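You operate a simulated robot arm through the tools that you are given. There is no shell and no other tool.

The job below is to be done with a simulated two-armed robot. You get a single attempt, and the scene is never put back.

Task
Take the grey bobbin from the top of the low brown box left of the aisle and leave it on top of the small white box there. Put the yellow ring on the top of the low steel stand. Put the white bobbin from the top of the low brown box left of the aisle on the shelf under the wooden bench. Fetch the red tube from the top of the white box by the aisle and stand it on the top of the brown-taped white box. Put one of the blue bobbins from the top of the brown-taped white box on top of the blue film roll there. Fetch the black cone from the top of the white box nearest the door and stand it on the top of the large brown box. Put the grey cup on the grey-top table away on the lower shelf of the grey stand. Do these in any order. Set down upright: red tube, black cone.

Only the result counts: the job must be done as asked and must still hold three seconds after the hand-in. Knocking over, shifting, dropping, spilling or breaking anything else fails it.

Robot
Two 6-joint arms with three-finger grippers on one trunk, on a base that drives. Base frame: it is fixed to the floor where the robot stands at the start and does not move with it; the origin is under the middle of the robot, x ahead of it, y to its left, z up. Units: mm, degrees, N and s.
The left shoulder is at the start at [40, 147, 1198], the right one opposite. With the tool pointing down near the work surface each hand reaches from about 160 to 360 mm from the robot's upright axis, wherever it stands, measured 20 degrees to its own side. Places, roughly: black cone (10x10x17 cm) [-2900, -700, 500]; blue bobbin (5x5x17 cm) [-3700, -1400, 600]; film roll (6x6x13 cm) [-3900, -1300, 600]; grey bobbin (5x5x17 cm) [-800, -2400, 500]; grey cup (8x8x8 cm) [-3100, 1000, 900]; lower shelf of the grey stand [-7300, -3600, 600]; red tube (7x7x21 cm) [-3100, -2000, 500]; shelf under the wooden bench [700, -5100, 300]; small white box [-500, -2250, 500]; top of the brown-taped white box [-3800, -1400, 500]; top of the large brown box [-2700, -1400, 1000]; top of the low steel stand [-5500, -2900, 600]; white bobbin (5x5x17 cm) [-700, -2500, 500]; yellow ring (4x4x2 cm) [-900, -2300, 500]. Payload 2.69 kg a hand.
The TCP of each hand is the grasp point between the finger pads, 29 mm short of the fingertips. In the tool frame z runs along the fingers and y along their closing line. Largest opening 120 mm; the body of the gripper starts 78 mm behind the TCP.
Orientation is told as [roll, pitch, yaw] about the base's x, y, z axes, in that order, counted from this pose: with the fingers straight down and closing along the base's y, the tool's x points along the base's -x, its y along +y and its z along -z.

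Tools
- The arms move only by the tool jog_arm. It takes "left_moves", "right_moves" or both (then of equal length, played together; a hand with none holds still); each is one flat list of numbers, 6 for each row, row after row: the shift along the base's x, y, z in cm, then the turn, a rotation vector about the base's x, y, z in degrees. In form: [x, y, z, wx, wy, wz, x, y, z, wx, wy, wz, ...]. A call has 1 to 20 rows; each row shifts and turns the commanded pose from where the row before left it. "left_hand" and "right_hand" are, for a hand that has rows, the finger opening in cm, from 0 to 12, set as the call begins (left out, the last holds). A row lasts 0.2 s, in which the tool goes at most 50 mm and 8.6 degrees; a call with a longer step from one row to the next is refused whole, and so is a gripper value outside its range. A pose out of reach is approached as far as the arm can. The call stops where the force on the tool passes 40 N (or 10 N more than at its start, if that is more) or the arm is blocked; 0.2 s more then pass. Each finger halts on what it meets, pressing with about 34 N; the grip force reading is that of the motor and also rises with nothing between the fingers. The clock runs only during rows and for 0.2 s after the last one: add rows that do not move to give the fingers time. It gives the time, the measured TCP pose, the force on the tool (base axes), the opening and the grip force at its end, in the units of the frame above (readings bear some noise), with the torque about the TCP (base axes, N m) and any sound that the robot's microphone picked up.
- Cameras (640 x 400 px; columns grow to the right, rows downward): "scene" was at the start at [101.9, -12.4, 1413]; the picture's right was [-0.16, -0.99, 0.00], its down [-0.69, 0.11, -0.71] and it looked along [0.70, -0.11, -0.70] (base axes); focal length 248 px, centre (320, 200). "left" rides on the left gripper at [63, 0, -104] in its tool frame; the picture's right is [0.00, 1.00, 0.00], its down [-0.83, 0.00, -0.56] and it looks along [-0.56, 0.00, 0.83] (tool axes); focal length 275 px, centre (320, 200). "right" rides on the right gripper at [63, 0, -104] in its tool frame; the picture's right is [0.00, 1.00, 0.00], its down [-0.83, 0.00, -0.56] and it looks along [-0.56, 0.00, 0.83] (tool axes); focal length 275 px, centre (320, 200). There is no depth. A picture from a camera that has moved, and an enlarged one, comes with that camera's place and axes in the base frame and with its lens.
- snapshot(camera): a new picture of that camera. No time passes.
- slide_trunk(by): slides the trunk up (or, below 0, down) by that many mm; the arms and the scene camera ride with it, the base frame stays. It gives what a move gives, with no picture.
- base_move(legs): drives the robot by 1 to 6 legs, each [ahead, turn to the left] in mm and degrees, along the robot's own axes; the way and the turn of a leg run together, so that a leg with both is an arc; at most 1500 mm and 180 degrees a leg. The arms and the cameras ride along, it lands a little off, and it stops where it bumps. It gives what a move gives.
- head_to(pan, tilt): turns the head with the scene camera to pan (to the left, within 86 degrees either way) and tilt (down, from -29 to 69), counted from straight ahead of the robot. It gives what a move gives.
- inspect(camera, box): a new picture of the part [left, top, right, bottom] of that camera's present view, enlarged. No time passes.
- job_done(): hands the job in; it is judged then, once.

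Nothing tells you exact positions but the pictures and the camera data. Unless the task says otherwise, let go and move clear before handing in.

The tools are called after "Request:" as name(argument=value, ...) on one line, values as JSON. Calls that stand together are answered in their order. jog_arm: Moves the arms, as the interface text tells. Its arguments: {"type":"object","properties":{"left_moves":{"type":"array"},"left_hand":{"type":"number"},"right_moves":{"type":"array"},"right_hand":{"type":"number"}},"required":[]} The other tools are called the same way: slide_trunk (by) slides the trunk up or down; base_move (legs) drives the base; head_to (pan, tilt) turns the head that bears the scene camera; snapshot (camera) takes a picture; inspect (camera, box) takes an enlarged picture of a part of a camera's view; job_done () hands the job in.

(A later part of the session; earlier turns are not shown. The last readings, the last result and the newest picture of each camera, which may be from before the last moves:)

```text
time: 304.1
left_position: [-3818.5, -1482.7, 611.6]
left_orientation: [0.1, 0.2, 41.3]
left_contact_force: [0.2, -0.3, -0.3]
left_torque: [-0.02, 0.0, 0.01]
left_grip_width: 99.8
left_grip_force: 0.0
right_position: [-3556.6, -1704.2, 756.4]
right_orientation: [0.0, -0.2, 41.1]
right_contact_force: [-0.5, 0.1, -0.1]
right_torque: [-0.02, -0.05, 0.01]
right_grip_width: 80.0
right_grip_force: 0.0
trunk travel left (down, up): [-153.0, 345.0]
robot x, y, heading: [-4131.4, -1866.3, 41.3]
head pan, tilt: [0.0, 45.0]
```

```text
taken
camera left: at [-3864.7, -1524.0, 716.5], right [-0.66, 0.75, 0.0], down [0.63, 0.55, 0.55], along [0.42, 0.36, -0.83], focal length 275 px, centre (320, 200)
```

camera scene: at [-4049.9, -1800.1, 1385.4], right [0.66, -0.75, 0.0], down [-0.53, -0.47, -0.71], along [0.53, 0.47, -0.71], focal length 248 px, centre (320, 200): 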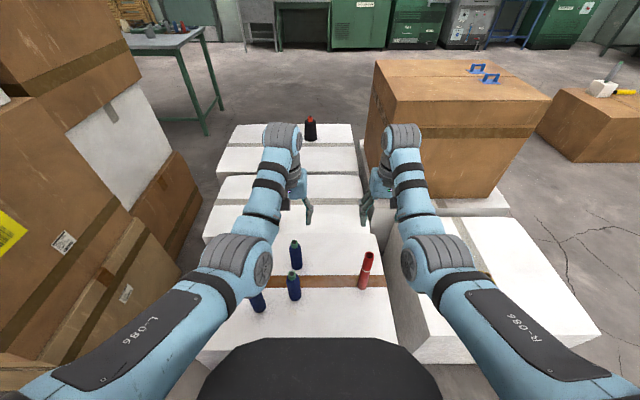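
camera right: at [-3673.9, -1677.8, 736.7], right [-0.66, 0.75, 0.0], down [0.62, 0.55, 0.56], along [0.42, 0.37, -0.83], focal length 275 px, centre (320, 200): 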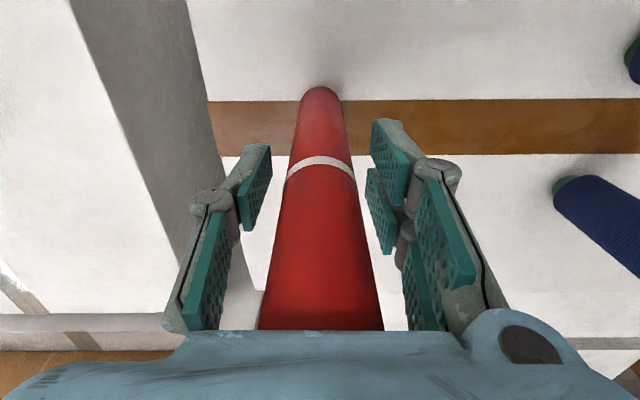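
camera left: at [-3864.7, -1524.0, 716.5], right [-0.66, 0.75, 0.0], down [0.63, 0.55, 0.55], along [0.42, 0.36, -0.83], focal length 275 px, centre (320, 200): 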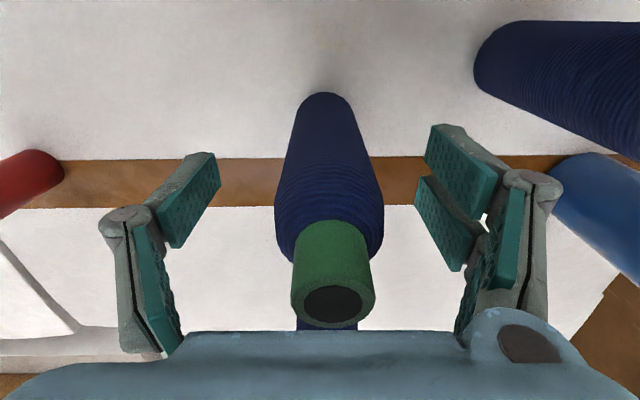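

Request:
jog_arm(left_moves=[-0.15, 0.25, 0, 0, 0, 0, 0, 0, 0, 0, 0, 0])

Request:
jog_arm(left_moves=[0, 0, 0, 0, 0, 0, 0, 0, 0, 0, 0, 0, 0, 0, 0, 0, 0, 0, 0, 0, 0, 0, 0, 0], left_hand=0)

Request:
slide_trunk(by=170)

Request:
snapshot(camera="left")

Request:
snapshot(camera="scene")

```text
time: 304.7
left_position: [-3820.6, -1478.3, 611.7]
left_orientation: [0.0, 0.2, 41.4]
left_contact_force: [0.5, -0.7, -0.6]
left_torque: [-0.03, 0.01, -0.01]
left_grip_width: 100.0
left_grip_force: 0.0
right_position: [-3558.1, -1705.1, 757.1]
right_orientation: [0.0, -0.1, 41.0]
right_contact_force: [0.3, 0.6, -0.7]
right_torque: [0.0, 0.01, -0.01]
right_grip_width: 80.1
right_grip_force: 0.1
trunk travel left (down, up): [-153.0, 345.0]
robot x, y, heading: [-4124.0, -1863.6, 41.1]
head pan, tilt: [0.0, 45.0]
```

```text
time: 305.7
left_position: [-3819.7, -1478.7, 612.8]
left_orientation: [0.0, 0.2, 41.3]
left_contact_force: [-0.3, 0.9, 0.8]
left_torque: [0.03, -0.02, 0.0]
left_grip_width: 42.7
left_grip_force: 34.0
right_position: [-3558.6, -1705.0, 757.3]
right_orientation: [0.1, -0.1, 41.0]
right_contact_force: [-0.2, 0.5, 0.6]
right_torque: [-0.01, -0.04, -0.03]
right_grip_width: 80.0
right_grip_force: 0.0
trunk travel left (down, up): [-153.0, 345.0]
robot x, y, heading: [-4128.7, -1868.8, 41.3]
head pan, tilt: [0.0, 45.0]
```

```text
time: 307.6
left_position: [-3819.7, -1479.8, 781.3]
left_orientation: [0.0, 0.2, 41.4]
left_contact_force: [-0.6, 0.1, -1.2]
left_torque: [-0.02, 0.02, 0.02]
left_grip_width: 42.3
left_grip_force: 33.6
right_position: [-3556.8, -1705.7, 925.1]
right_orientation: [0.0, -0.3, 40.9]
right_contact_force: [-0.8, -0.1, 0.5]
right_torque: [0.02, 0.02, 0.0]
right_grip_width: 80.1
right_grip_force: 0.1
trunk travel left (down, up): [-323.0, 175.0]
robot x, y, heading: [-4129.0, -1870.2, 41.4]
head pan, tilt: [0.0, 45.0]
```

```text
taken
camera left: at [-3867.0, -1520.9, 885.8], right [-0.66, 0.75, 0.0], down [0.63, 0.55, 0.55], along [0.42, 0.36, -0.83], focal length 275 px, centre (320, 200)
```

left: 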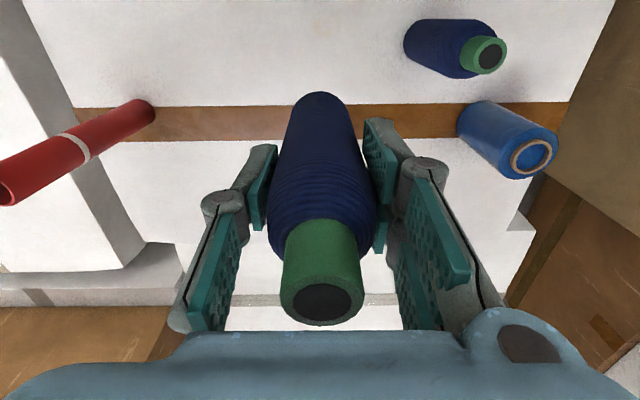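

```text
taken
camera scene: at [-4049.4, -1800.1, 1410.2], right [0.66, -0.75, 0.0], down [-0.53, -0.47, -0.71], along [0.53, 0.47, -0.71], focal length 248 px, centre (320, 200)
```

scene: 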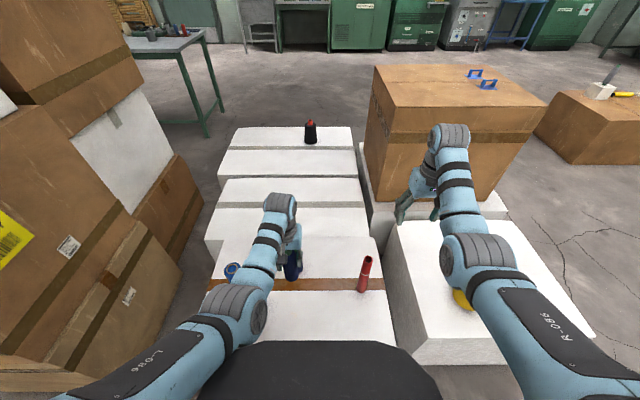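

The bobbin is held. Before reaching left I'll check the clearance between my left arm and the black pole.

Request:
head_to(pan=75, tilt=35)

Request:
snapshot(camera="scene")

```text
time: 309.1
left_position: [-3820.4, -1477.7, 781.7]
left_orientation: [0.0, 0.2, 41.3]
left_contact_force: [-0.5, -0.1, -0.8]
left_torque: [0.0, 0.02, 0.02]
left_grip_width: 42.6
left_grip_force: 34.2
right_position: [-3556.7, -1704.9, 925.5]
right_orientation: [0.0, -0.2, 41.0]
right_contact_force: [0.5, 0.5, -0.6]
right_torque: [0.0, -0.01, 0.03]
right_grip_width: 80.2
right_grip_force: 0.0
trunk travel left (down, up): [-323.0, 175.0]
robot x, y, heading: [-4127.7, -1869.8, 41.3]
head pan, tilt: [75.0, 35.0]
```

```text
taken
camera scene: at [-4149.5, -1774.8, 1425.0], right [0.9, 0.44, 0.0], down [0.25, -0.51, -0.82], along [-0.36, 0.73, -0.57], focal length 248 px, centre (320, 200)
```

scene: 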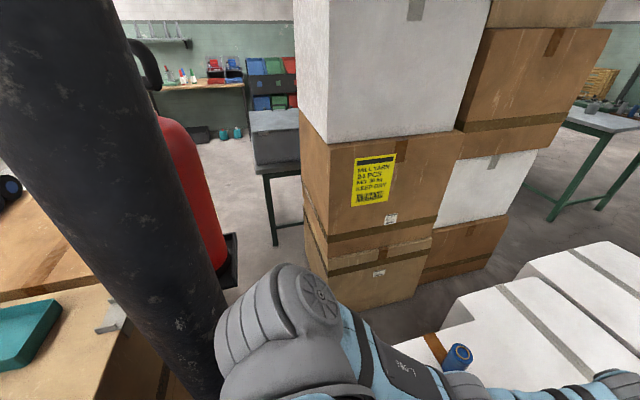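

The pole is behind and beside my left shoulder with enough room. I'll swing the bobbin over to the film roll, raised well above the others.

Request:
jog_arm(left_moves=[0, 0, 3, 0, 0, 0, -1.2, 2.4, 3, 0, 0, 0, -1.7, 3.4, 2, 0, 0, 0, -1.7, 3.4, 2, 0, 0, 0, -1.7, 3.4, 1, 0, 0, 0, -1.7, 3.4, 1, 0, 0, 0, -1.75, 3.5, 0, 0, 0, 0, 0, 0, 0, 0, 0, 0])

Request:
snapshot(camera="left")

Request:
snapshot(camera="scene")

```text
time: 310.9
left_position: [-3917.2, -1285.9, 903.7]
left_orientation: [0.0, 0.2, 41.3]
left_contact_force: [0.4, 0.7, -0.6]
left_torque: [0.0, 0.0, 0.0]
left_grip_width: 42.4
left_grip_force: 34.1
right_position: [-3556.9, -1705.8, 926.6]
right_orientation: [-0.1, -0.2, 40.9]
right_contact_force: [0.1, 0.4, 1.0]
right_torque: [0.02, -0.01, -0.02]
right_grip_width: 80.2
right_grip_force: 0.1
trunk travel left (down, up): [-323.0, 175.0]
robot x, y, heading: [-4127.0, -1868.0, 41.2]
head pan, tilt: [75.0, 35.0]
```

```text
taken
camera left: at [-3964.7, -1327.2, 1008.2], right [-0.66, 0.75, 0.0], down [0.63, 0.55, 0.55], along [0.42, 0.36, -0.83], focal length 275 px, centre (320, 200)
```

left: 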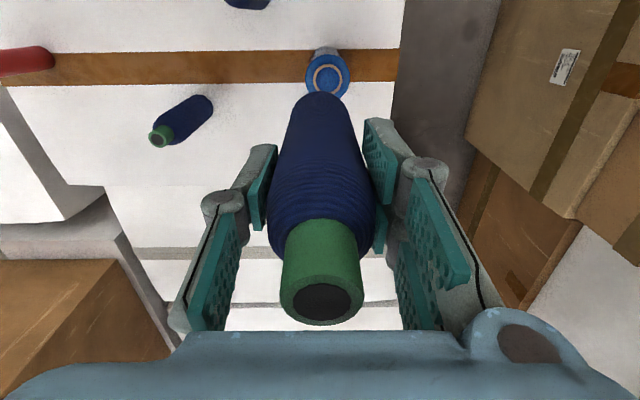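

```text
taken
camera scene: at [-4149.5, -1775.1, 1425.0], right [0.9, 0.44, 0.0], down [0.25, -0.51, -0.82], along [-0.36, 0.73, -0.57], focal length 248 px, centre (320, 200)
```

scene: 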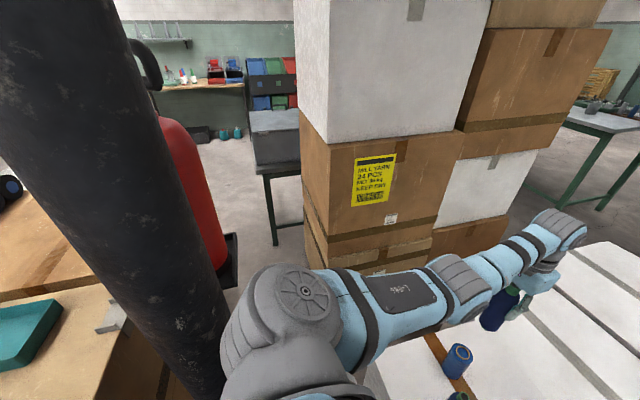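

Triangulating two views gives the film roll at (-3921.5,-1277.5) with top z≈629. I'll correct by about 1 cm and lower with the trunk.

Request:
jog_arm(left_moves=[-0.46, 1.0, 0, 0, 0, 0, 0, 0, 0, 0, 0, 0])

Request:
slide_trunk(by=-125)

Request:
snapshot(camera="left")

Request:
head_to(pan=35, tilt=45)

Request:
snapshot(camera="scene")

```text
time: 311.5
left_position: [-3922.5, -1274.8, 902.0]
left_orientation: [0.0, 0.2, 41.3]
left_contact_force: [-0.6, 0.3, -1.4]
left_torque: [0.01, -0.02, -0.02]
left_grip_width: 42.5
left_grip_force: 33.6
right_position: [-3558.0, -1706.1, 925.6]
right_orientation: [0.0, -0.2, 41.0]
right_contact_force: [-0.7, 0.1, -0.1]
right_torque: [0.0, 0.0, -0.01]
right_grip_width: 79.8
right_grip_force: 0.0
trunk travel left (down, up): [-323.0, 175.0]
robot x, y, heading: [-4126.2, -1867.9, 41.3]
head pan, tilt: [75.0, 35.0]
```

```text
time: 313.0
left_position: [-3921.3, -1275.4, 777.4]
left_orientation: [0.0, 0.2, 41.4]
left_contact_force: [-0.2, -0.1, -1.2]
left_torque: [0.0, 0.0, 0.02]
left_grip_width: 42.7
left_grip_force: 34.0
right_position: [-3558.7, -1705.9, 802.2]
right_orientation: [0.0, -0.1, 40.9]
right_contact_force: [-0.2, 0.5, -0.7]
right_torque: [0.01, -0.03, 0.04]
right_grip_width: 80.1
right_grip_force: 0.0
trunk travel left (down, up): [-198.0, 300.0]
robot x, y, heading: [-4124.2, -1867.8, 41.1]
head pan, tilt: [75.0, 35.0]
```

```text
taken
camera left: at [-3969.0, -1317.4, 883.5], right [-0.66, 0.75, 0.0], down [0.63, 0.55, 0.55], along [0.42, 0.36, -0.83], focal length 275 px, centre (320, 200)
```

left: 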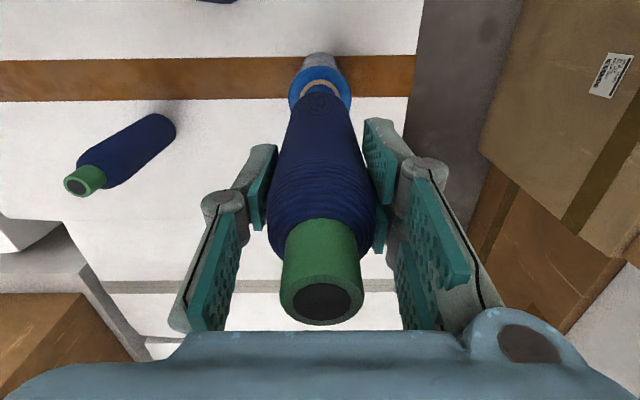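

```text
time: 314.1
left_position: [-3923.1, -1275.4, 779.0]
left_orientation: [0.1, 0.2, 41.3]
left_contact_force: [-0.4, 0.0, -0.8]
left_torque: [-0.02, 0.03, 0.0]
left_grip_width: 42.6
left_grip_force: 33.8
right_position: [-3557.6, -1705.0, 801.5]
right_orientation: [0.0, -0.2, 40.9]
right_contact_force: [0.7, 0.8, 0.1]
right_torque: [-0.01, 0.02, 0.01]
right_grip_width: 79.9
right_grip_force: 0.1
trunk travel left (down, up): [-198.0, 300.0]
robot x, y, heading: [-4127.5, -1865.7, 41.3]
head pan, tilt: [35.0, 45.0]
```

```text
taken
camera scene: at [-4091.6, -1774.6, 1286.4], right [0.97, -0.24, 0.0], down [-0.17, -0.69, -0.71], along [0.17, 0.69, -0.71], focal length 248 px, centre (320, 200)
```

scene: 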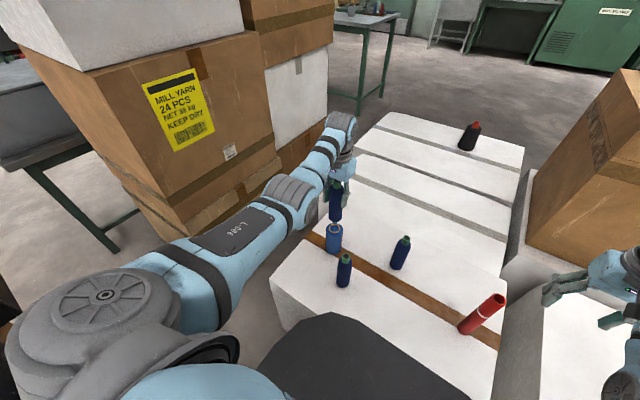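

Request:
inspect(camera="scene", box=[300, 160, 370, 270])

Request:
inspect(camera="left", box=[260, 30, 380, 130])

```text
3.64 times, centred on (335, 215) of scene
camera zoom: at [-4091.6, -1774.6, 1286.4], right [0.97, -0.24, 0.0], down [-0.17, -0.69, -0.71], along [0.17, 0.69, -0.71], focal length 902 px, centre (266, 146)
```

zoom: 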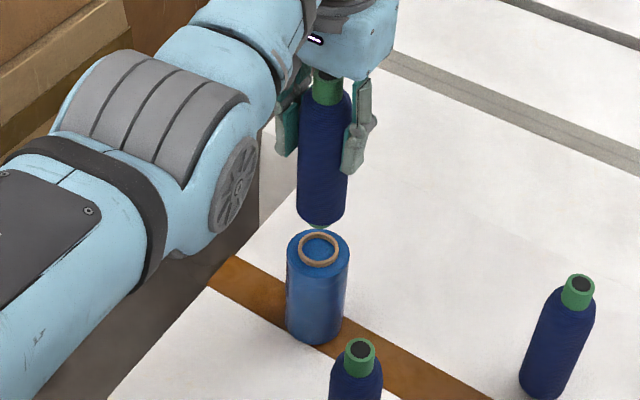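

```text
4.00 times, centred on (320, 80) of left
camera zoom: at [-3968.9, -1317.3, 883.4], right [-0.66, 0.75, 0.0], down [0.63, 0.55, 0.55], along [0.42, 0.36, -0.83], focal length 1101 px, centre (320, 680)
```

zoom: 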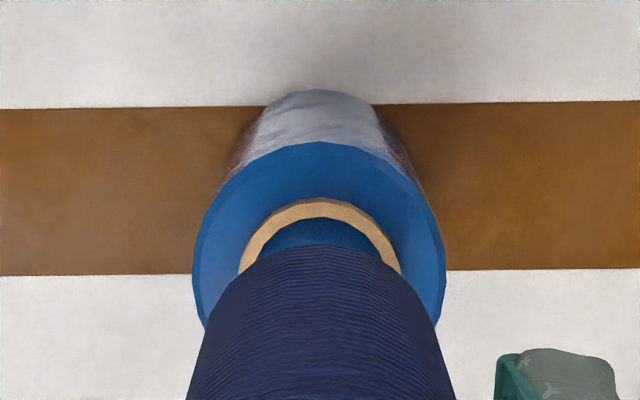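

The film roll and bobbin are aligned within about 3 mm; a small forward correction, then descend gently.

Request:
jog_arm(left_moves=[0.2, 0.16, -1, 0, 0, 0, 0, 0, -1, 0, 0, 0, 0, 0, 0, 0, 0, 0])

Request:
inspect(camera="scene", box=[300, 160, 370, 270])

Request:
inspect(camera="left", box=[260, 30, 380, 130])

```text
time: 314.9
left_position: [-3920.0, -1273.2, 758.9]
left_orientation: [0.1, 0.1, 41.3]
left_contact_force: [0.2, -1.5, -0.8]
left_torque: [0.02, -0.02, 0.01]
left_grip_width: 42.6
left_grip_force: 34.4
right_position: [-3557.8, -1705.8, 801.3]
right_orientation: [-0.1, -0.2, 41.0]
right_contact_force: [-0.3, -0.5, 0.1]
right_torque: [0.03, 0.02, 0.04]
right_grip_width: 80.1
right_grip_force: 0.0
trunk travel left (down, up): [-198.0, 300.0]
robot x, y, heading: [-4130.9, -1865.4, 41.6]
head pan, tilt: [35.0, 45.0]
```

```text
3.64 times, centred on (335, 215) of scene
camera zoom: at [-4091.5, -1774.7, 1286.4], right [0.97, -0.24, 0.0], down [-0.17, -0.69, -0.71], along [0.17, 0.69, -0.71], focal length 902 px, centre (266, 146)
```

zoom: 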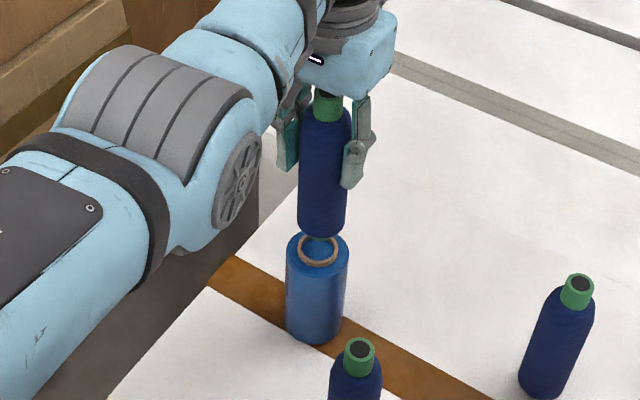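

```text
4.00 times, centred on (320, 80) of left
camera zoom: at [-3966.8, -1315.7, 863.1], right [-0.66, 0.75, 0.0], down [0.63, 0.55, 0.55], along [0.42, 0.36, -0.83], focal length 1101 px, centre (320, 680)
```

zoom: 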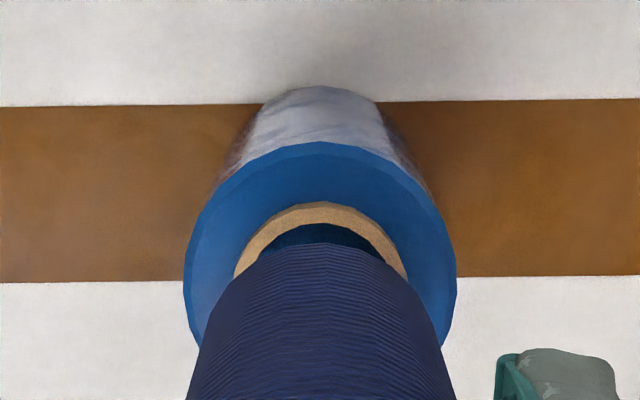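

Request:
jog_arm(left_moves=[0, 0, -0.5, 0, 0, 0, 0, 0, -0.4, 0, 0, 0, 0, 0, 0, 0, 0, 0])

Request:
jog_arm(left_moves=[0, 0, -0.3, 0, 0, 0, 0, 0, 0, 0, 0, 0])

Request:
jog_arm(left_moves=[0, 0, -0.3, 0, 0, 0, 0, 0, 0, 0, 0, 0])

```text
time: 315.7
left_position: [-3919.3, -1272.7, 749.7]
left_orientation: [-0.1, 0.2, 41.2]
left_contact_force: [0.0, 0.1, -1.1]
left_torque: [0.0, 0.0, 0.0]
left_grip_width: 42.2
left_grip_force: 34.1
right_position: [-3556.9, -1705.1, 801.4]
right_orientation: [0.0, -0.2, 41.0]
right_contact_force: [0.1, 0.2, -0.5]
right_torque: [0.0, 0.03, -0.02]
right_grip_width: 80.0
right_grip_force: 0.1
trunk travel left (down, up): [-198.0, 300.0]
robot x, y, heading: [-4127.3, -1865.3, 41.2]
head pan, tilt: [35.0, 45.0]
```

```text
time: 316.3
left_position: [-3920.7, -1274.5, 747.4]
left_orientation: [0.1, 0.2, 41.4]
left_contact_force: [0.6, 0.1, -1.1]
left_torque: [0.01, 0.0, 0.01]
left_grip_width: 42.2
left_grip_force: 33.5
right_position: [-3556.5, -1706.5, 801.5]
right_orientation: [0.0, -0.2, 41.0]
right_contact_force: [0.0, 0.0, -0.7]
right_torque: [0.05, 0.02, -0.01]
right_grip_width: 80.1
right_grip_force: 0.0
trunk travel left (down, up): [-198.0, 300.0]
robot x, y, heading: [-4126.8, -1868.4, 41.2]
head pan, tilt: [35.0, 45.0]
```

```text
time: 316.9
left_position: [-3920.8, -1272.7, 743.7]
left_orientation: [0.0, 0.2, 41.3]
left_contact_force: [0.9, -0.5, -1.9]
left_torque: [0.03, -0.02, -0.04]
left_grip_width: 42.3
left_grip_force: 33.5
right_position: [-3557.6, -1705.8, 802.0]
right_orientation: [-0.1, -0.2, 41.1]
right_contact_force: [-0.3, -0.1, 0.0]
right_torque: [0.0, 0.03, 0.03]
right_grip_width: 79.8
right_grip_force: 0.0
trunk travel left (down, up): [-198.0, 300.0]
robot x, y, heading: [-4127.2, -1866.4, 41.1]
head pan, tilt: [35.0, 45.0]
```

Request:
jog_arm(left_moves=[0, 0, -0.2, 0, 0, 0, 0, 0, 0, 0, 0, 0])

Request:
jog_arm(left_moves=[0, 0, -0.2, 0, 0, 0, 0, 0, 0, 0, 0, 0])

Request:
inspect(camera="scene", box=[300, 160, 370, 270])

```text
time: 317.5
left_position: [-3919.8, -1272.7, 741.4]
left_orientation: [0.1, 0.2, 41.3]
left_contact_force: [0.0, -0.4, -1.0]
left_torque: [0.0, 0.01, -0.02]
left_grip_width: 42.4
left_grip_force: 34.0
right_position: [-3557.8, -1705.2, 802.5]
right_orientation: [0.0, -0.2, 41.0]
right_contact_force: [-0.7, -0.6, -0.1]
right_torque: [0.0, -0.01, -0.03]
right_grip_width: 80.0
right_grip_force: 0.1
trunk travel left (down, up): [-198.0, 300.0]
robot x, y, heading: [-4128.0, -1867.6, 41.4]
head pan, tilt: [35.0, 45.0]
```

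```text
time: 318.1
left_position: [-3920.5, -1272.0, 739.3]
left_orientation: [0.0, 0.3, 41.3]
left_contact_force: [0.0, -0.4, -1.6]
left_torque: [0.02, -0.01, 0.02]
left_grip_width: 42.1
left_grip_force: 34.0
right_position: [-3556.3, -1705.2, 802.3]
right_orientation: [0.0, -0.1, 41.1]
right_contact_force: [-0.2, -0.2, 0.5]
right_torque: [0.0, -0.02, -0.03]
right_grip_width: 79.7
right_grip_force: 0.0
trunk travel left (down, up): [-198.0, 300.0]
robot x, y, heading: [-4126.9, -1869.7, 41.1]
head pan, tilt: [35.0, 45.0]
```

```text
3.64 times, centred on (335, 215) of scene
camera zoom: at [-4091.5, -1774.7, 1286.4], right [0.97, -0.24, 0.0], down [-0.17, -0.69, -0.71], along [0.17, 0.69, -0.71], focal length 902 px, centre (266, 146)
```

zoom: 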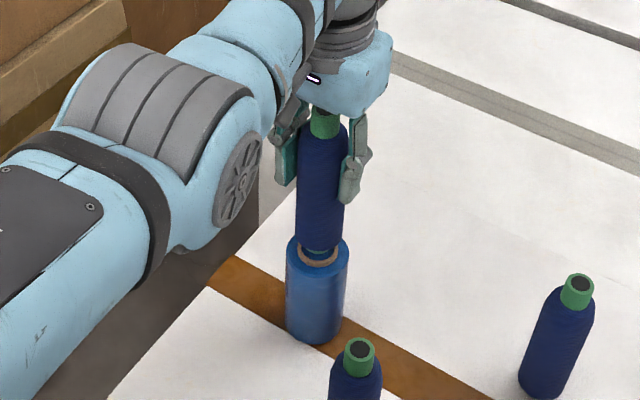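

Request:
jog_arm(left_moves=[0, 0, -0.2, 0, 0, 0, 0, 0, 0, 0, 0, 0])

Request:
jog_arm(left_moves=[0, 0, -0.2, 0, 0, 0, 0, 0, 0, 0, 0, 0])

Request:
jog_arm(left_moves=[0, 0, -0.2, 0, 0, 0, 0, 0, 0, 0, 0, 0])

Request:
inspect(camera="scene", box=[315, 210, 355, 270])

```text
time: 318.7
left_position: [-3920.3, -1274.3, 738.2]
left_orientation: [0.0, 0.2, 41.4]
left_contact_force: [0.2, 0.7, -1.1]
left_torque: [-0.01, -0.01, 0.02]
left_grip_width: 42.4
left_grip_force: 33.6
right_position: [-3557.2, -1705.6, 801.2]
right_orientation: [0.0, -0.3, 41.1]
right_contact_force: [-0.1, -0.3, 0.0]
right_torque: [0.0, 0.04, -0.02]
right_grip_width: 80.1
right_grip_force: 0.0
trunk travel left (down, up): [-198.0, 300.0]
robot x, y, heading: [-4125.9, -1867.2, 41.3]
head pan, tilt: [35.0, 45.0]
```

```text
time: 319.3
left_position: [-3921.3, -1272.3, 736.6]
left_orientation: [0.0, 0.2, 41.5]
left_contact_force: [0.5, 0.8, 4.2]
left_torque: [0.0, 0.11, -0.01]
left_grip_width: 42.7
left_grip_force: 33.6
right_position: [-3557.1, -1705.1, 802.3]
right_orientation: [0.0, -0.2, 41.0]
right_contact_force: [-0.5, 0.7, -0.5]
right_torque: [0.01, -0.01, -0.02]
right_grip_width: 80.2
right_grip_force: 0.1
trunk travel left (down, up): [-198.0, 300.0]
robot x, y, heading: [-4125.4, -1866.9, 41.3]
head pan, tilt: [35.0, 45.0]
```

```text
time: 319.9
left_position: [-3921.3, -1273.0, 736.5]
left_orientation: [0.1, -0.1, 41.2]
left_contact_force: [-0.5, 2.2, 15.9]
left_torque: [0.35, 0.12, 0.0]
left_grip_width: 42.5
left_grip_force: 33.5
right_position: [-3558.2, -1707.8, 802.7]
right_orientation: [0.1, -0.3, 41.0]
right_contact_force: [0.4, 0.4, 0.3]
right_torque: [0.0, -0.01, -0.01]
right_grip_width: 79.9
right_grip_force: 0.0
trunk travel left (down, up): [-198.0, 300.0]
robot x, y, heading: [-4124.0, -1865.9, 41.3]
head pan, tilt: [35.0, 45.0]
```

```text
6.67 times, centred on (335, 240) of scene
camera zoom: at [-4092.6, -1777.2, 1286.7], right [0.97, -0.24, 0.0], down [-0.17, -0.69, -0.71], along [0.17, 0.69, -0.71], focal length 1654 px, centre (220, -67)
```

zoom: 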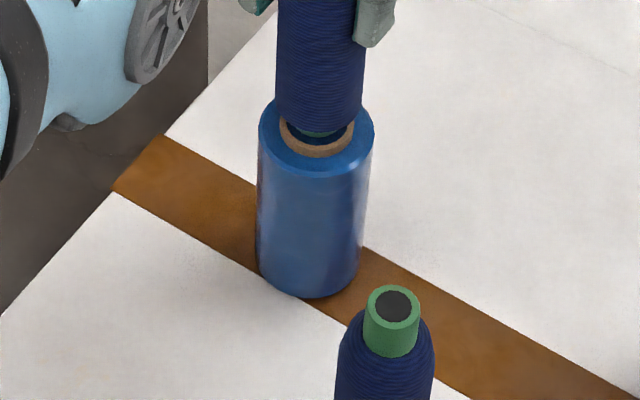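

There is contact at about 16 N. To be sure of centring before release, I'll look closer from both cameras.

Request:
inspect(camera="scene", box=[322, 222, 350, 244])

Request:
inspect(camera="left", box=[270, 40, 370, 110])

```text
16.00 times, centred on (336, 233) of scene
camera zoom: at [-4092.6, -1777.2, 1286.7], right [0.97, -0.24, 0.0], down [-0.17, -0.69, -0.71], along [0.17, 0.69, -0.71], focal length 3970 px, centre (64, -328)
```

zoom: 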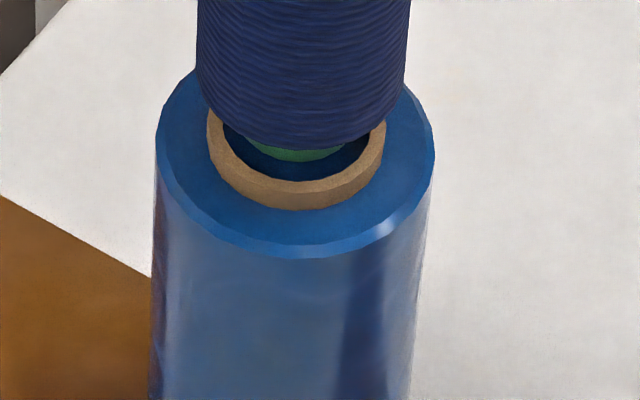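

```text
5.71 times, centred on (320, 75) of left
camera zoom: at [-3967.9, -1316.6, 840.7], right [-0.66, 0.75, 0.0], down [0.63, 0.54, 0.56], along [0.42, 0.37, -0.83], focal length 1573 px, centre (320, 914)
```

zoom: 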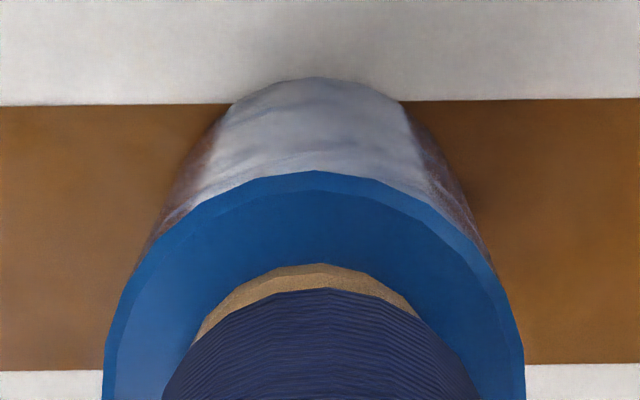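

The close view shows the bobbin's foot centred within 1–2 mm on the roll's core ring. I'll relieve the force and release.

Request:
jog_arm(left_moves=[0, 0, 0.2, 0, 0, 0, 0, 0, 0, 0, 0, 0])

```text
time: 320.5
left_position: [-3920.9, -1274.4, 735.9]
left_orientation: [0.0, 0.3, 41.3]
left_contact_force: [0.2, 1.7, 9.3]
left_torque: [0.34, -0.06, -0.03]
left_grip_width: 42.6
left_grip_force: 33.8
right_position: [-3557.9, -1706.1, 802.0]
right_orientation: [0.1, -0.3, 40.9]
right_contact_force: [-0.8, -1.0, 0.3]
right_torque: [-0.02, 0.02, -0.01]
right_grip_width: 80.0
right_grip_force: 0.1
trunk travel left (down, up): [-198.0, 300.0]
robot x, y, heading: [-4128.7, -1863.2, 41.2]
head pan, tilt: [35.0, 45.0]
```

Request:
jog_arm(left_moves=[0, 0, 0.15, 0, 0, 0, 0, 0, 0, 0, 0, 0])

```text
time: 321.1
left_position: [-3919.7, -1273.5, 736.1]
left_orientation: [0.0, 0.3, 41.2]
left_contact_force: [0.4, 0.6, 2.6]
left_torque: [0.22, -0.01, 0.01]
left_grip_width: 42.7
left_grip_force: 34.3
right_position: [-3557.1, -1705.2, 802.1]
right_orientation: [0.0, -0.3, 41.1]
right_contact_force: [0.6, -0.3, -0.1]
right_torque: [0.0, 0.0, 0.04]
right_grip_width: 80.1
right_grip_force: 0.1
trunk travel left (down, up): [-198.0, 300.0]
robot x, y, heading: [-4126.1, -1869.3, 41.3]
head pan, tilt: [35.0, 45.0]
```

Request:
jog_arm(left_moves=[0, 0, 0, 0, 0, 0, 0, 0, 0, 0, 0, 0, 0, 0, 0, 0, 0, 0, 0, 0, 0, 0, 0, 0], left_hand=6.5)

Request:
inspect(camera="scene", box=[300, 160, 370, 270])

Request:
snapshot(camera="left")

```text
time: 322.1
left_position: [-3920.6, -1273.6, 737.6]
left_orientation: [0.0, 0.2, 41.2]
left_contact_force: [0.2, -0.7, -0.1]
left_torque: [-0.01, 0.01, -0.03]
left_grip_width: 65.3
left_grip_force: 0.0
right_position: [-3557.7, -1705.9, 802.0]
right_orientation: [0.0, -0.3, 41.0]
right_contact_force: [0.3, -0.3, -0.6]
right_torque: [-0.01, -0.03, -0.01]
right_grip_width: 80.1
right_grip_force: 0.0
trunk travel left (down, up): [-198.0, 300.0]
robot x, y, heading: [-4128.4, -1870.9, 41.5]
head pan, tilt: [35.0, 45.0]
```

```text
3.64 times, centred on (335, 215) of scene
camera zoom: at [-4091.6, -1774.8, 1286.4], right [0.97, -0.24, 0.0], down [-0.17, -0.69, -0.71], along [0.17, 0.69, -0.71], focal length 902 px, centre (266, 146)
```

zoom: 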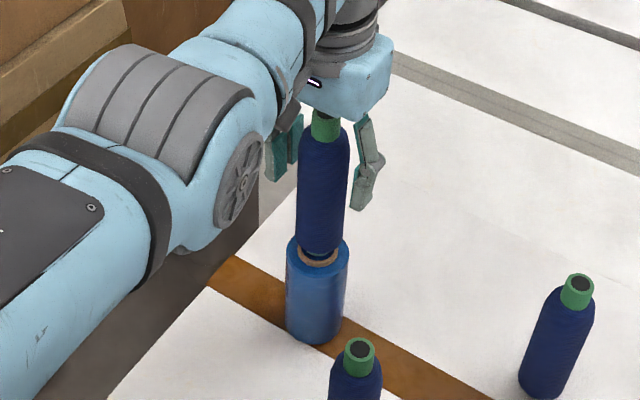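

```text
taken
camera left: at [-3967.2, -1315.7, 841.2], right [-0.66, 0.75, 0.0], down [0.63, 0.55, 0.55], along [0.42, 0.36, -0.83], focal length 275 px, centre (320, 200)
```

left: 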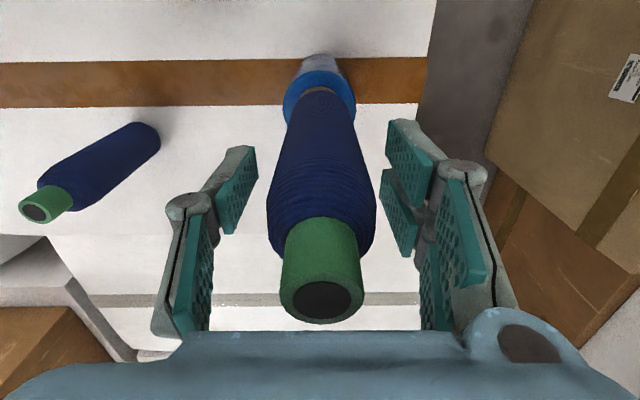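

It stands free. Rising straight up with the trunk.

Request:
slide_trunk(by=220)

Request:
snapshot(camera="scene")

```text
time: 324.4
left_position: [-3919.3, -1273.3, 956.4]
left_orientation: [0.1, 0.2, 41.3]
left_contact_force: [0.2, -1.4, -0.3]
left_torque: [-0.01, -0.01, 0.0]
left_grip_width: 65.2
left_grip_force: 0.0
right_position: [-3557.5, -1704.6, 1020.7]
right_orientation: [0.0, -0.2, 40.9]
right_contact_force: [0.8, 0.2, -0.3]
right_torque: [0.02, 0.0, 0.03]
right_grip_width: 80.2
right_grip_force: 0.1
trunk travel left (down, up): [-418.0, 80.0]
robot x, y, heading: [-4124.4, -1866.6, 41.2]
head pan, tilt: [35.0, 45.0]
```

```text
taken
camera scene: at [-4091.5, -1774.7, 1505.9], right [0.97, -0.24, 0.0], down [-0.17, -0.69, -0.71], along [0.17, 0.69, -0.71], focal length 248 px, centre (320, 200)
```

scene: 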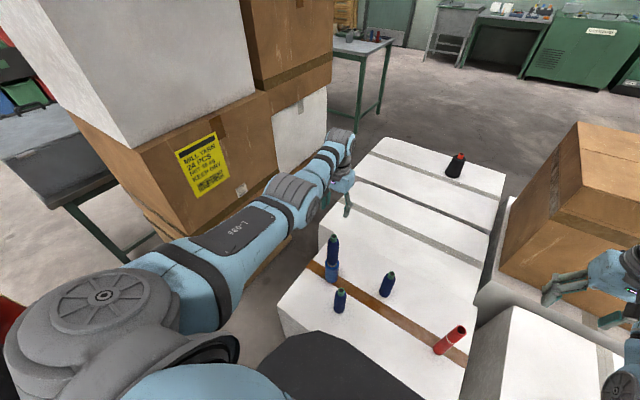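

The blue bobbin stands on the film roll. Now I'll retract the left hand, leave this spot the way I came, and drive round to the door side for the black cone.

Request:
jog_arm(left_moves=[2.87, -3.25, 0, 0, 0, 0, 2.87, -3.25, 0, 0, 0, 0, 2.87, -3.25, 0, 0, 0, 0])

Request:
base_move(legs=[[0, 51], [-440, 0], [0, -128], [1009, 0], [0, 61]])

```text
time: 325.2
left_position: [-3830.2, -1375.5, 955.0]
left_orientation: [0.1, 0.2, 41.2]
left_contact_force: [-0.1, -0.8, -1.0]
left_torque: [0.04, 0.01, -0.02]
left_grip_width: 65.2
left_grip_force: 0.0
right_position: [-3555.5, -1704.8, 1021.5]
right_orientation: [0.2, -0.2, 41.0]
right_contact_force: [-0.5, 0.0, -0.6]
right_torque: [-0.01, 0.02, -0.01]
right_grip_width: 80.1
right_grip_force: 0.2
trunk travel left (down, up): [-418.0, 80.0]
robot x, y, heading: [-4124.3, -1870.6, 41.5]
head pan, tilt: [35.0, 45.0]
```

```text
time: 343.0
left_position: [-2847.8, -2453.4, 955.1]
left_orientation: [0.0, 0.1, 28.3]
left_contact_force: [1.3, 0.2, -0.2]
left_torque: [0.01, 0.03, 0.01]
left_grip_width: 64.8
left_grip_force: 0.0
right_position: [-2653.3, -2836.4, 1021.5]
right_orientation: [0.1, -0.3, 28.1]
right_contact_force: [0.2, -0.4, 0.0]
right_torque: [-0.01, -0.02, -0.04]
right_grip_width: 79.9
right_grip_force: 0.1
trunk travel left (down, up): [-418.0, 80.0]
robot x, y, heading: [-3247.1, -2870.3, 28.6]
head pan, tilt: [35.0, 45.0]
```

Request:
base_move(legs=[[0, -3.6], [853, 0], [853, 0], [0, 52.5], [1383, 0], [0, 90]])

Request:
head_to(pan=0, tilt=20)

Request:
snapshot(camera="scene")

```text
time: 364.7
left_position: [-2037.7, -866.2, 954.7]
left_orientation: [0.0, 0.2, 170.3]
left_contact_force: [-0.8, 0.2, -0.2]
left_torque: [-0.02, 0.0, -0.05]
left_grip_width: 65.1
left_grip_force: 0.0
right_position: [-1954.5, -444.1, 1021.6]
right_orientation: [0.0, -0.2, 169.9]
right_contact_force: [-0.3, 0.0, 0.4]
right_torque: [0.01, -0.02, 0.04]
right_grip_width: 79.9
right_grip_force: 0.1
trunk travel left (down, up): [-418.0, 80.0]
robot x, y, heading: [-1471.1, -786.5, 170.3]
head pan, tilt: [35.0, 45.0]
```

```text
time: 365.7
left_position: [-2039.0, -866.8, 954.4]
left_orientation: [0.0, 0.2, 170.3]
left_contact_force: [-0.5, 0.1, -0.4]
left_torque: [0.01, 0.02, 0.03]
left_grip_width: 65.1
left_grip_force: 0.2
right_position: [-1953.6, -444.6, 1021.5]
right_orientation: [0.0, -0.3, 170.1]
right_contact_force: [0.3, 0.7, 2.0]
right_torque: [0.02, -0.03, -0.01]
right_grip_width: 80.1
right_grip_force: 0.0
trunk travel left (down, up): [-418.0, 80.0]
robot x, y, heading: [-1472.5, -787.2, 170.4]
head pan, tilt: [0.0, 20.0]
```

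```text
taken
camera scene: at [-1580.2, -765.3, 1544.5], right [0.17, 0.99, 0.0], down [0.34, -0.06, -0.94], along [-0.93, 0.16, -0.34], focal length 248 px, centre (320, 200)
```

scene: 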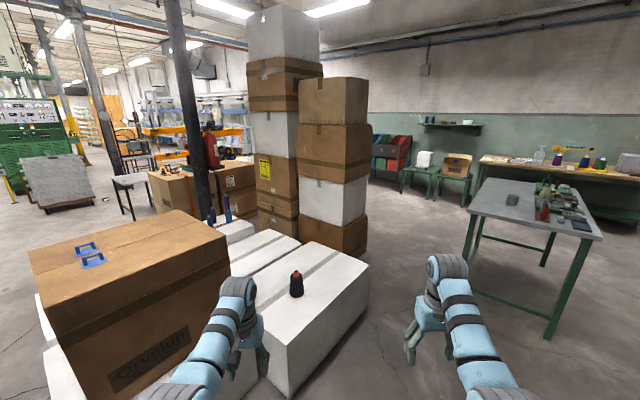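

Request:
inspect(camera="scene", box=[20, 190, 400, 400])

Request:
inspect(camera="scene", box=[460, 140, 640, 260])

```text
1.68 times, centred on (210, 295) of scene
camera zoom: at [-1580.2, -765.3, 1544.5], right [0.17, 0.99, 0.0], down [0.34, -0.06, -0.94], along [-0.93, 0.16, -0.34], focal length 418 px, centre (505, 40)
```

zoom: 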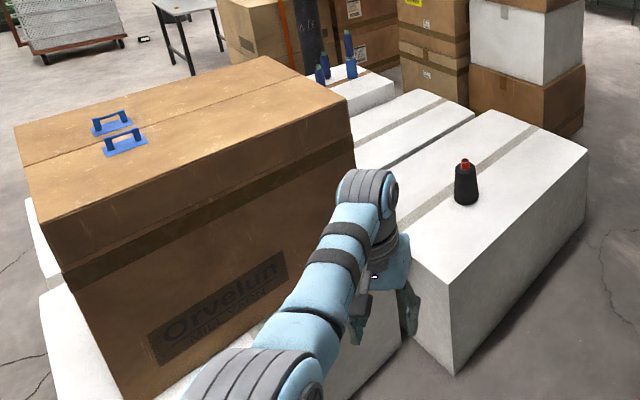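

```text
3.33 times, centred on (550, 200) of scene
camera zoom: at [-1580.2, -765.3, 1544.5], right [0.17, 0.99, 0.0], down [0.34, -0.06, -0.94], along [-0.93, 0.16, -0.34], focal length 827 px, centre (-447, 200)
```

zoom: 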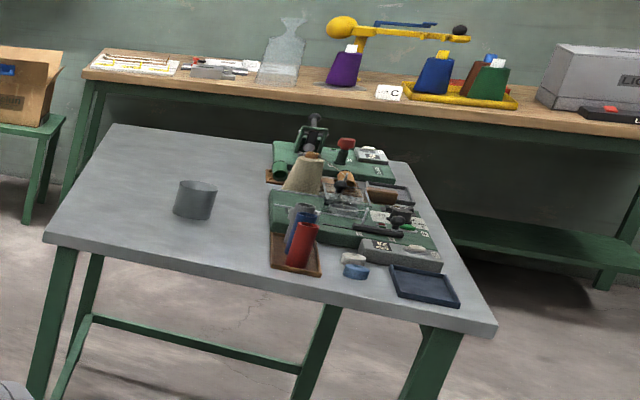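

The black cone stands near the door-side edge of its box, and I can see the cup on the grey-top table too. I'll drive to face the cone's box from the door side.

Request:
base_move(legs=[[0, -39], [1197, 0], [0, 92.5]])

Request:
head_to(pan=0, tilt=38)

Request:
snapshot(camera="scene")

Request:
inspect(camera="scene", box=[160, 80, 460, 280])

```text
time: 377.7
left_position: [-2543.5, -346.2, 953.7]
left_orientation: [0.0, 0.1, -137.8]
left_contact_force: [-0.1, -1.1, 0.3]
left_torque: [-0.02, 0.01, 0.0]
left_grip_width: 64.9
left_grip_force: 0.1
right_position: [-2823.9, -18.8, 1020.7]
right_orientation: [-0.1, -0.2, -138.0]
right_contact_force: [-0.4, 0.5, 0.4]
right_torque: [0.0, 0.0, 0.02]
right_grip_width: 80.0
right_grip_force: 0.0
trunk travel left (down, up): [-418.0, 80.0]
robot x, y, heading: [-2256.8, 157.6, -137.9]
head pan, tilt: [0.0, 20.0]
```

```text
time: 378.5
left_position: [-2543.6, -345.2, 955.1]
left_orientation: [0.0, 0.0, -137.8]
left_contact_force: [1.1, -0.2, -0.5]
left_torque: [0.02, 0.0, -0.05]
left_grip_width: 65.0
left_grip_force: 0.0
right_position: [-2823.9, -19.7, 1022.0]
right_orientation: [0.1, -0.3, -137.9]
right_contact_force: [-0.2, -0.2, -1.1]
right_torque: [-0.01, -0.02, 0.01]
right_grip_width: 80.1
right_grip_force: 0.0
trunk travel left (down, up): [-418.0, 80.0]
robot x, y, heading: [-2260.8, 151.1, -137.4]
head pan, tilt: [0.0, 38.0]
```

```text
taken
camera scene: at [-2335.2, 81.3, 1516.2], right [-0.67, 0.74, 0.0], down [0.46, 0.41, -0.79], along [-0.58, -0.53, -0.62], focal length 248 px, centre (320, 200)
```

scene: 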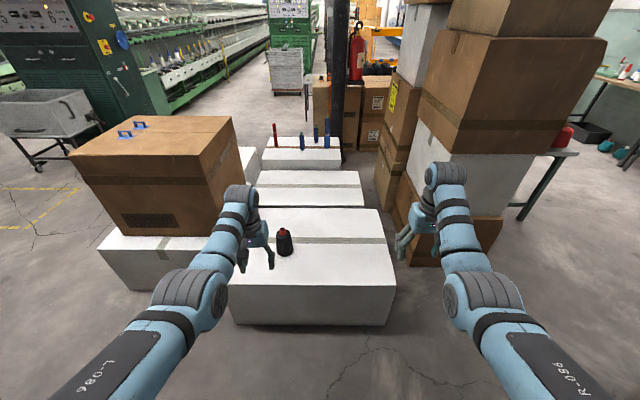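

```text
2.00 times, centred on (310, 180) of scene
camera zoom: at [-2335.2, 81.3, 1516.2], right [-0.67, 0.74, 0.0], down [0.46, 0.41, -0.79], along [-0.58, -0.53, -0.62], focal length 496 px, centre (340, 240)
```

zoom: 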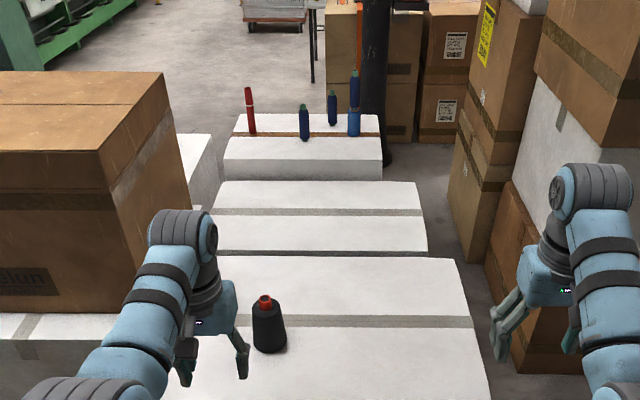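

Cone base is about (-2890,-690) on the box top at z≈425, about 215 mm in from this face. Moving up to the face.

Request:
base_move(legs=[[0, 3.9], [508, 0], [0, -3.9]])

Request:
snapshot(camera="left")

Request:
snapshot(camera="scene")

```text
time: 382.3
left_position: [-2877.5, -705.3, 954.1]
left_orientation: [0.0, 0.1, -137.3]
left_contact_force: [-0.2, 0.1, 0.7]
left_torque: [0.01, 0.0, 0.0]
left_grip_width: 65.1
left_grip_force: 0.1
right_position: [-3160.8, -383.3, 1022.1]
right_orientation: [-0.1, -0.3, -137.5]
right_contact_force: [-0.5, -0.5, -0.5]
right_torque: [0.0, 0.03, -0.03]
right_grip_width: 80.1
right_grip_force: 0.2
trunk travel left (down, up): [-418.0, 80.0]
robot x, y, heading: [-2594.5, -200.1, -137.2]
head pan, tilt: [0.0, 38.0]
```

```text
taken
camera left: at [-2831.3, -665.4, 1058.7], right [0.68, -0.74, 0.0], down [-0.61, -0.56, 0.55], along [-0.41, -0.37, -0.83], focal length 275 px, centre (320, 200)
```

left: 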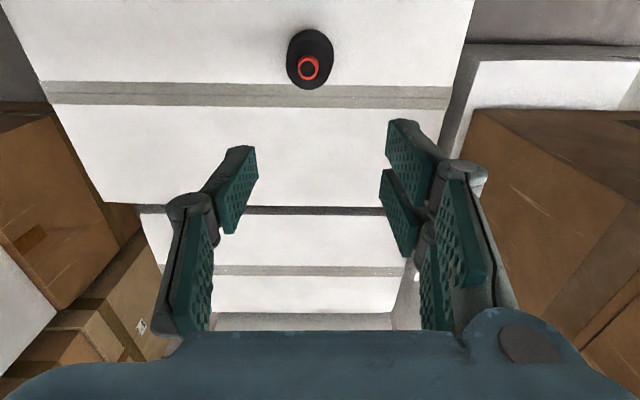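

```text
taken
camera scene: at [-2672.3, -278.3, 1516.1], right [-0.68, 0.73, 0.0], down [0.45, 0.42, -0.79], along [-0.58, -0.53, -0.62], focal length 248 px, centre (320, 200)
```

scene: 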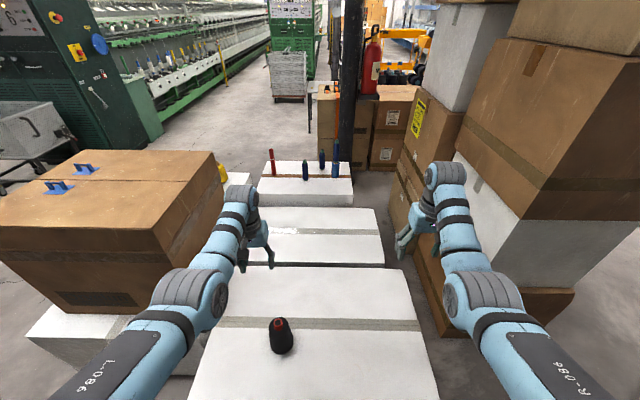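

The cone is at about (-2893,-698). I'll creep forward 20 mm, tuck the right hand inward, and lower in stages.

Request:
base_move(legs=[[20, 0]])

Request:
jog_arm(left_moves=[0, 0.5, 0, 0, 0, 0, 0, 0.5, 0, 0, 0, 0, 0, 0.5, 0, 0, 0, 0], right_moves=[2.27, -2.45, 0, 0, 0, 0, 2.27, -2.45, 0, 0, 0, 0, 2.27, -2.45, 0, 0, 0, 0], left_hand=12)

Request:
slide_trunk(by=-280)

Request:
snapshot(camera="left")

Request:
snapshot(camera="right")

```text
time: 383.1
left_position: [-2890.0, -716.0, 957.0]
left_orientation: [0.1, -0.1, -137.3]
left_contact_force: [0.2, 1.2, 1.0]
left_torque: [-0.04, 0.03, -0.01]
left_grip_width: 65.1
left_grip_force: 0.1
right_position: [-3174.2, -391.1, 1024.6]
right_orientation: [0.0, -0.5, -137.6]
right_contact_force: [1.0, 0.7, 0.4]
right_torque: [-0.07, 0.05, -0.02]
right_grip_width: 80.2
right_grip_force: 0.0
trunk travel left (down, up): [-418.0, 80.0]
robot x, y, heading: [-2611.1, -215.0, -137.1]
head pan, tilt: [0.0, 38.0]
```

```text
time: 383.9
left_position: [-2893.5, -702.7, 956.0]
left_orientation: [0.0, 0.0, -137.3]
left_contact_force: [-0.4, 0.4, -0.8]
left_torque: [-0.01, 0.05, 0.0]
left_grip_width: 120.1
left_grip_force: 0.1
right_position: [-3109.6, -467.7, 1025.7]
right_orientation: [-0.1, -0.3, -137.5]
right_contact_force: [1.1, -0.7, -0.3]
right_torque: [-0.04, 0.0, 0.02]
right_grip_width: 80.3
right_grip_force: 0.0
trunk travel left (down, up): [-418.0, 80.0]
robot x, y, heading: [-2613.9, -217.9, -137.2]
head pan, tilt: [0.0, 38.0]
```

```text
time: 386.7
left_position: [-2894.5, -702.4, 675.6]
left_orientation: [0.0, 0.2, -137.4]
left_contact_force: [0.2, 0.1, 0.4]
left_torque: [-0.02, -0.02, 0.01]
left_grip_width: 119.7
left_grip_force: 0.1
right_position: [-3110.8, -466.2, 745.0]
right_orientation: [0.0, -0.2, -137.5]
right_contact_force: [0.3, 0.2, 0.5]
right_torque: [-0.01, 0.0, -0.01]
right_grip_width: 79.7
right_grip_force: 0.1
trunk travel left (down, up): [-138.0, 360.0]
robot x, y, heading: [-2611.5, -217.2, -137.3]
head pan, tilt: [0.0, 38.0]
```

```text
taken
camera left: at [-2847.2, -661.7, 780.1], right [0.68, -0.74, 0.0], down [-0.61, -0.56, 0.55], along [-0.41, -0.37, -0.83], focal length 275 px, centre (320, 200)
```

left: 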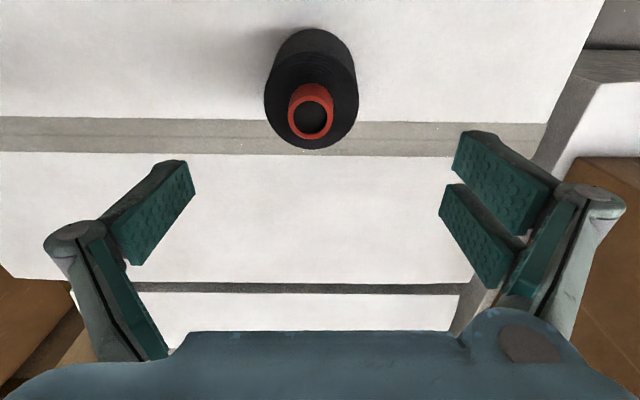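

```text
taken
camera right: at [-3063.7, -423.8, 849.4], right [0.68, -0.73, 0.0], down [-0.61, -0.56, 0.56], along [-0.41, -0.38, -0.83], focal length 275 px, centre (320, 200)
```

right: 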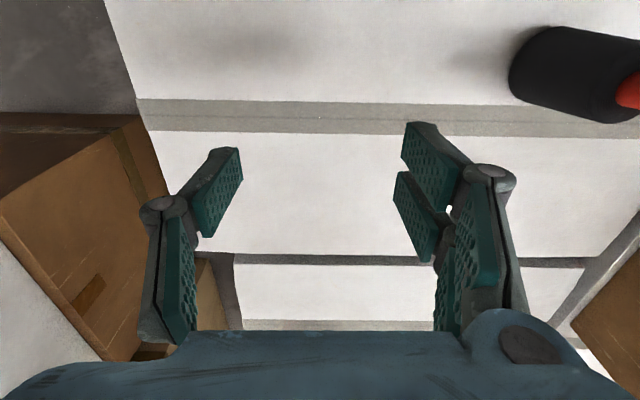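

The cone tip triangulates to (-2891,-697,601). Adjusting and lowering around it.

Request:
jog_arm(left_moves=[0.25, 0.74, 0, 0, 0, 0, 0, 0, 0, 0, 0, 0])

Request:
slide_trunk(by=-100)

Request:
snapshot(camera="left")

```text
time: 387.3
left_position: [-2890.3, -695.9, 676.5]
left_orientation: [0.0, 0.2, -137.3]
left_contact_force: [0.8, 0.7, -1.2]
left_torque: [0.01, 0.02, 0.03]
left_grip_width: 120.0
left_grip_force: 0.1
right_position: [-3111.5, -467.2, 745.4]
right_orientation: [0.1, -0.2, -137.5]
right_contact_force: [0.1, -0.1, 0.4]
right_torque: [0.03, -0.02, 0.01]
right_grip_width: 80.1
right_grip_force: 0.1
trunk travel left (down, up): [-138.0, 360.0]
robot x, y, heading: [-2614.8, -216.1, -137.4]
head pan, tilt: [0.0, 38.0]
```

```text
time: 388.7
left_position: [-2890.7, -695.0, 574.6]
left_orientation: [-0.1, 0.1, -137.3]
left_contact_force: [-0.1, -0.8, 0.1]
left_torque: [0.0, -0.03, 0.01]
left_grip_width: 119.6
left_grip_force: 0.0
right_position: [-3109.5, -466.8, 644.5]
right_orientation: [0.0, -0.3, -137.5]
right_contact_force: [0.6, -0.2, -0.1]
right_torque: [0.01, -0.01, 0.01]
right_grip_width: 80.1
right_grip_force: 0.1
trunk travel left (down, up): [-38.0, 460.0]
robot x, y, heading: [-2611.8, -215.6, -137.4]
head pan, tilt: [0.0, 38.0]
```

```text
taken
camera left: at [-2844.0, -654.7, 679.3], right [0.68, -0.74, 0.0], down [-0.61, -0.56, 0.55], along [-0.41, -0.37, -0.83], focal length 275 px, centre (320, 200)
```

left: 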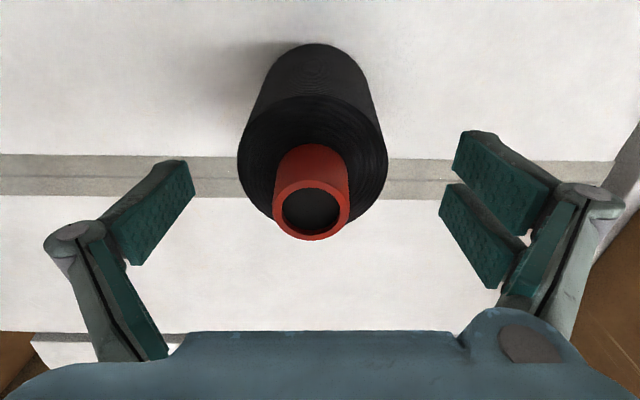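

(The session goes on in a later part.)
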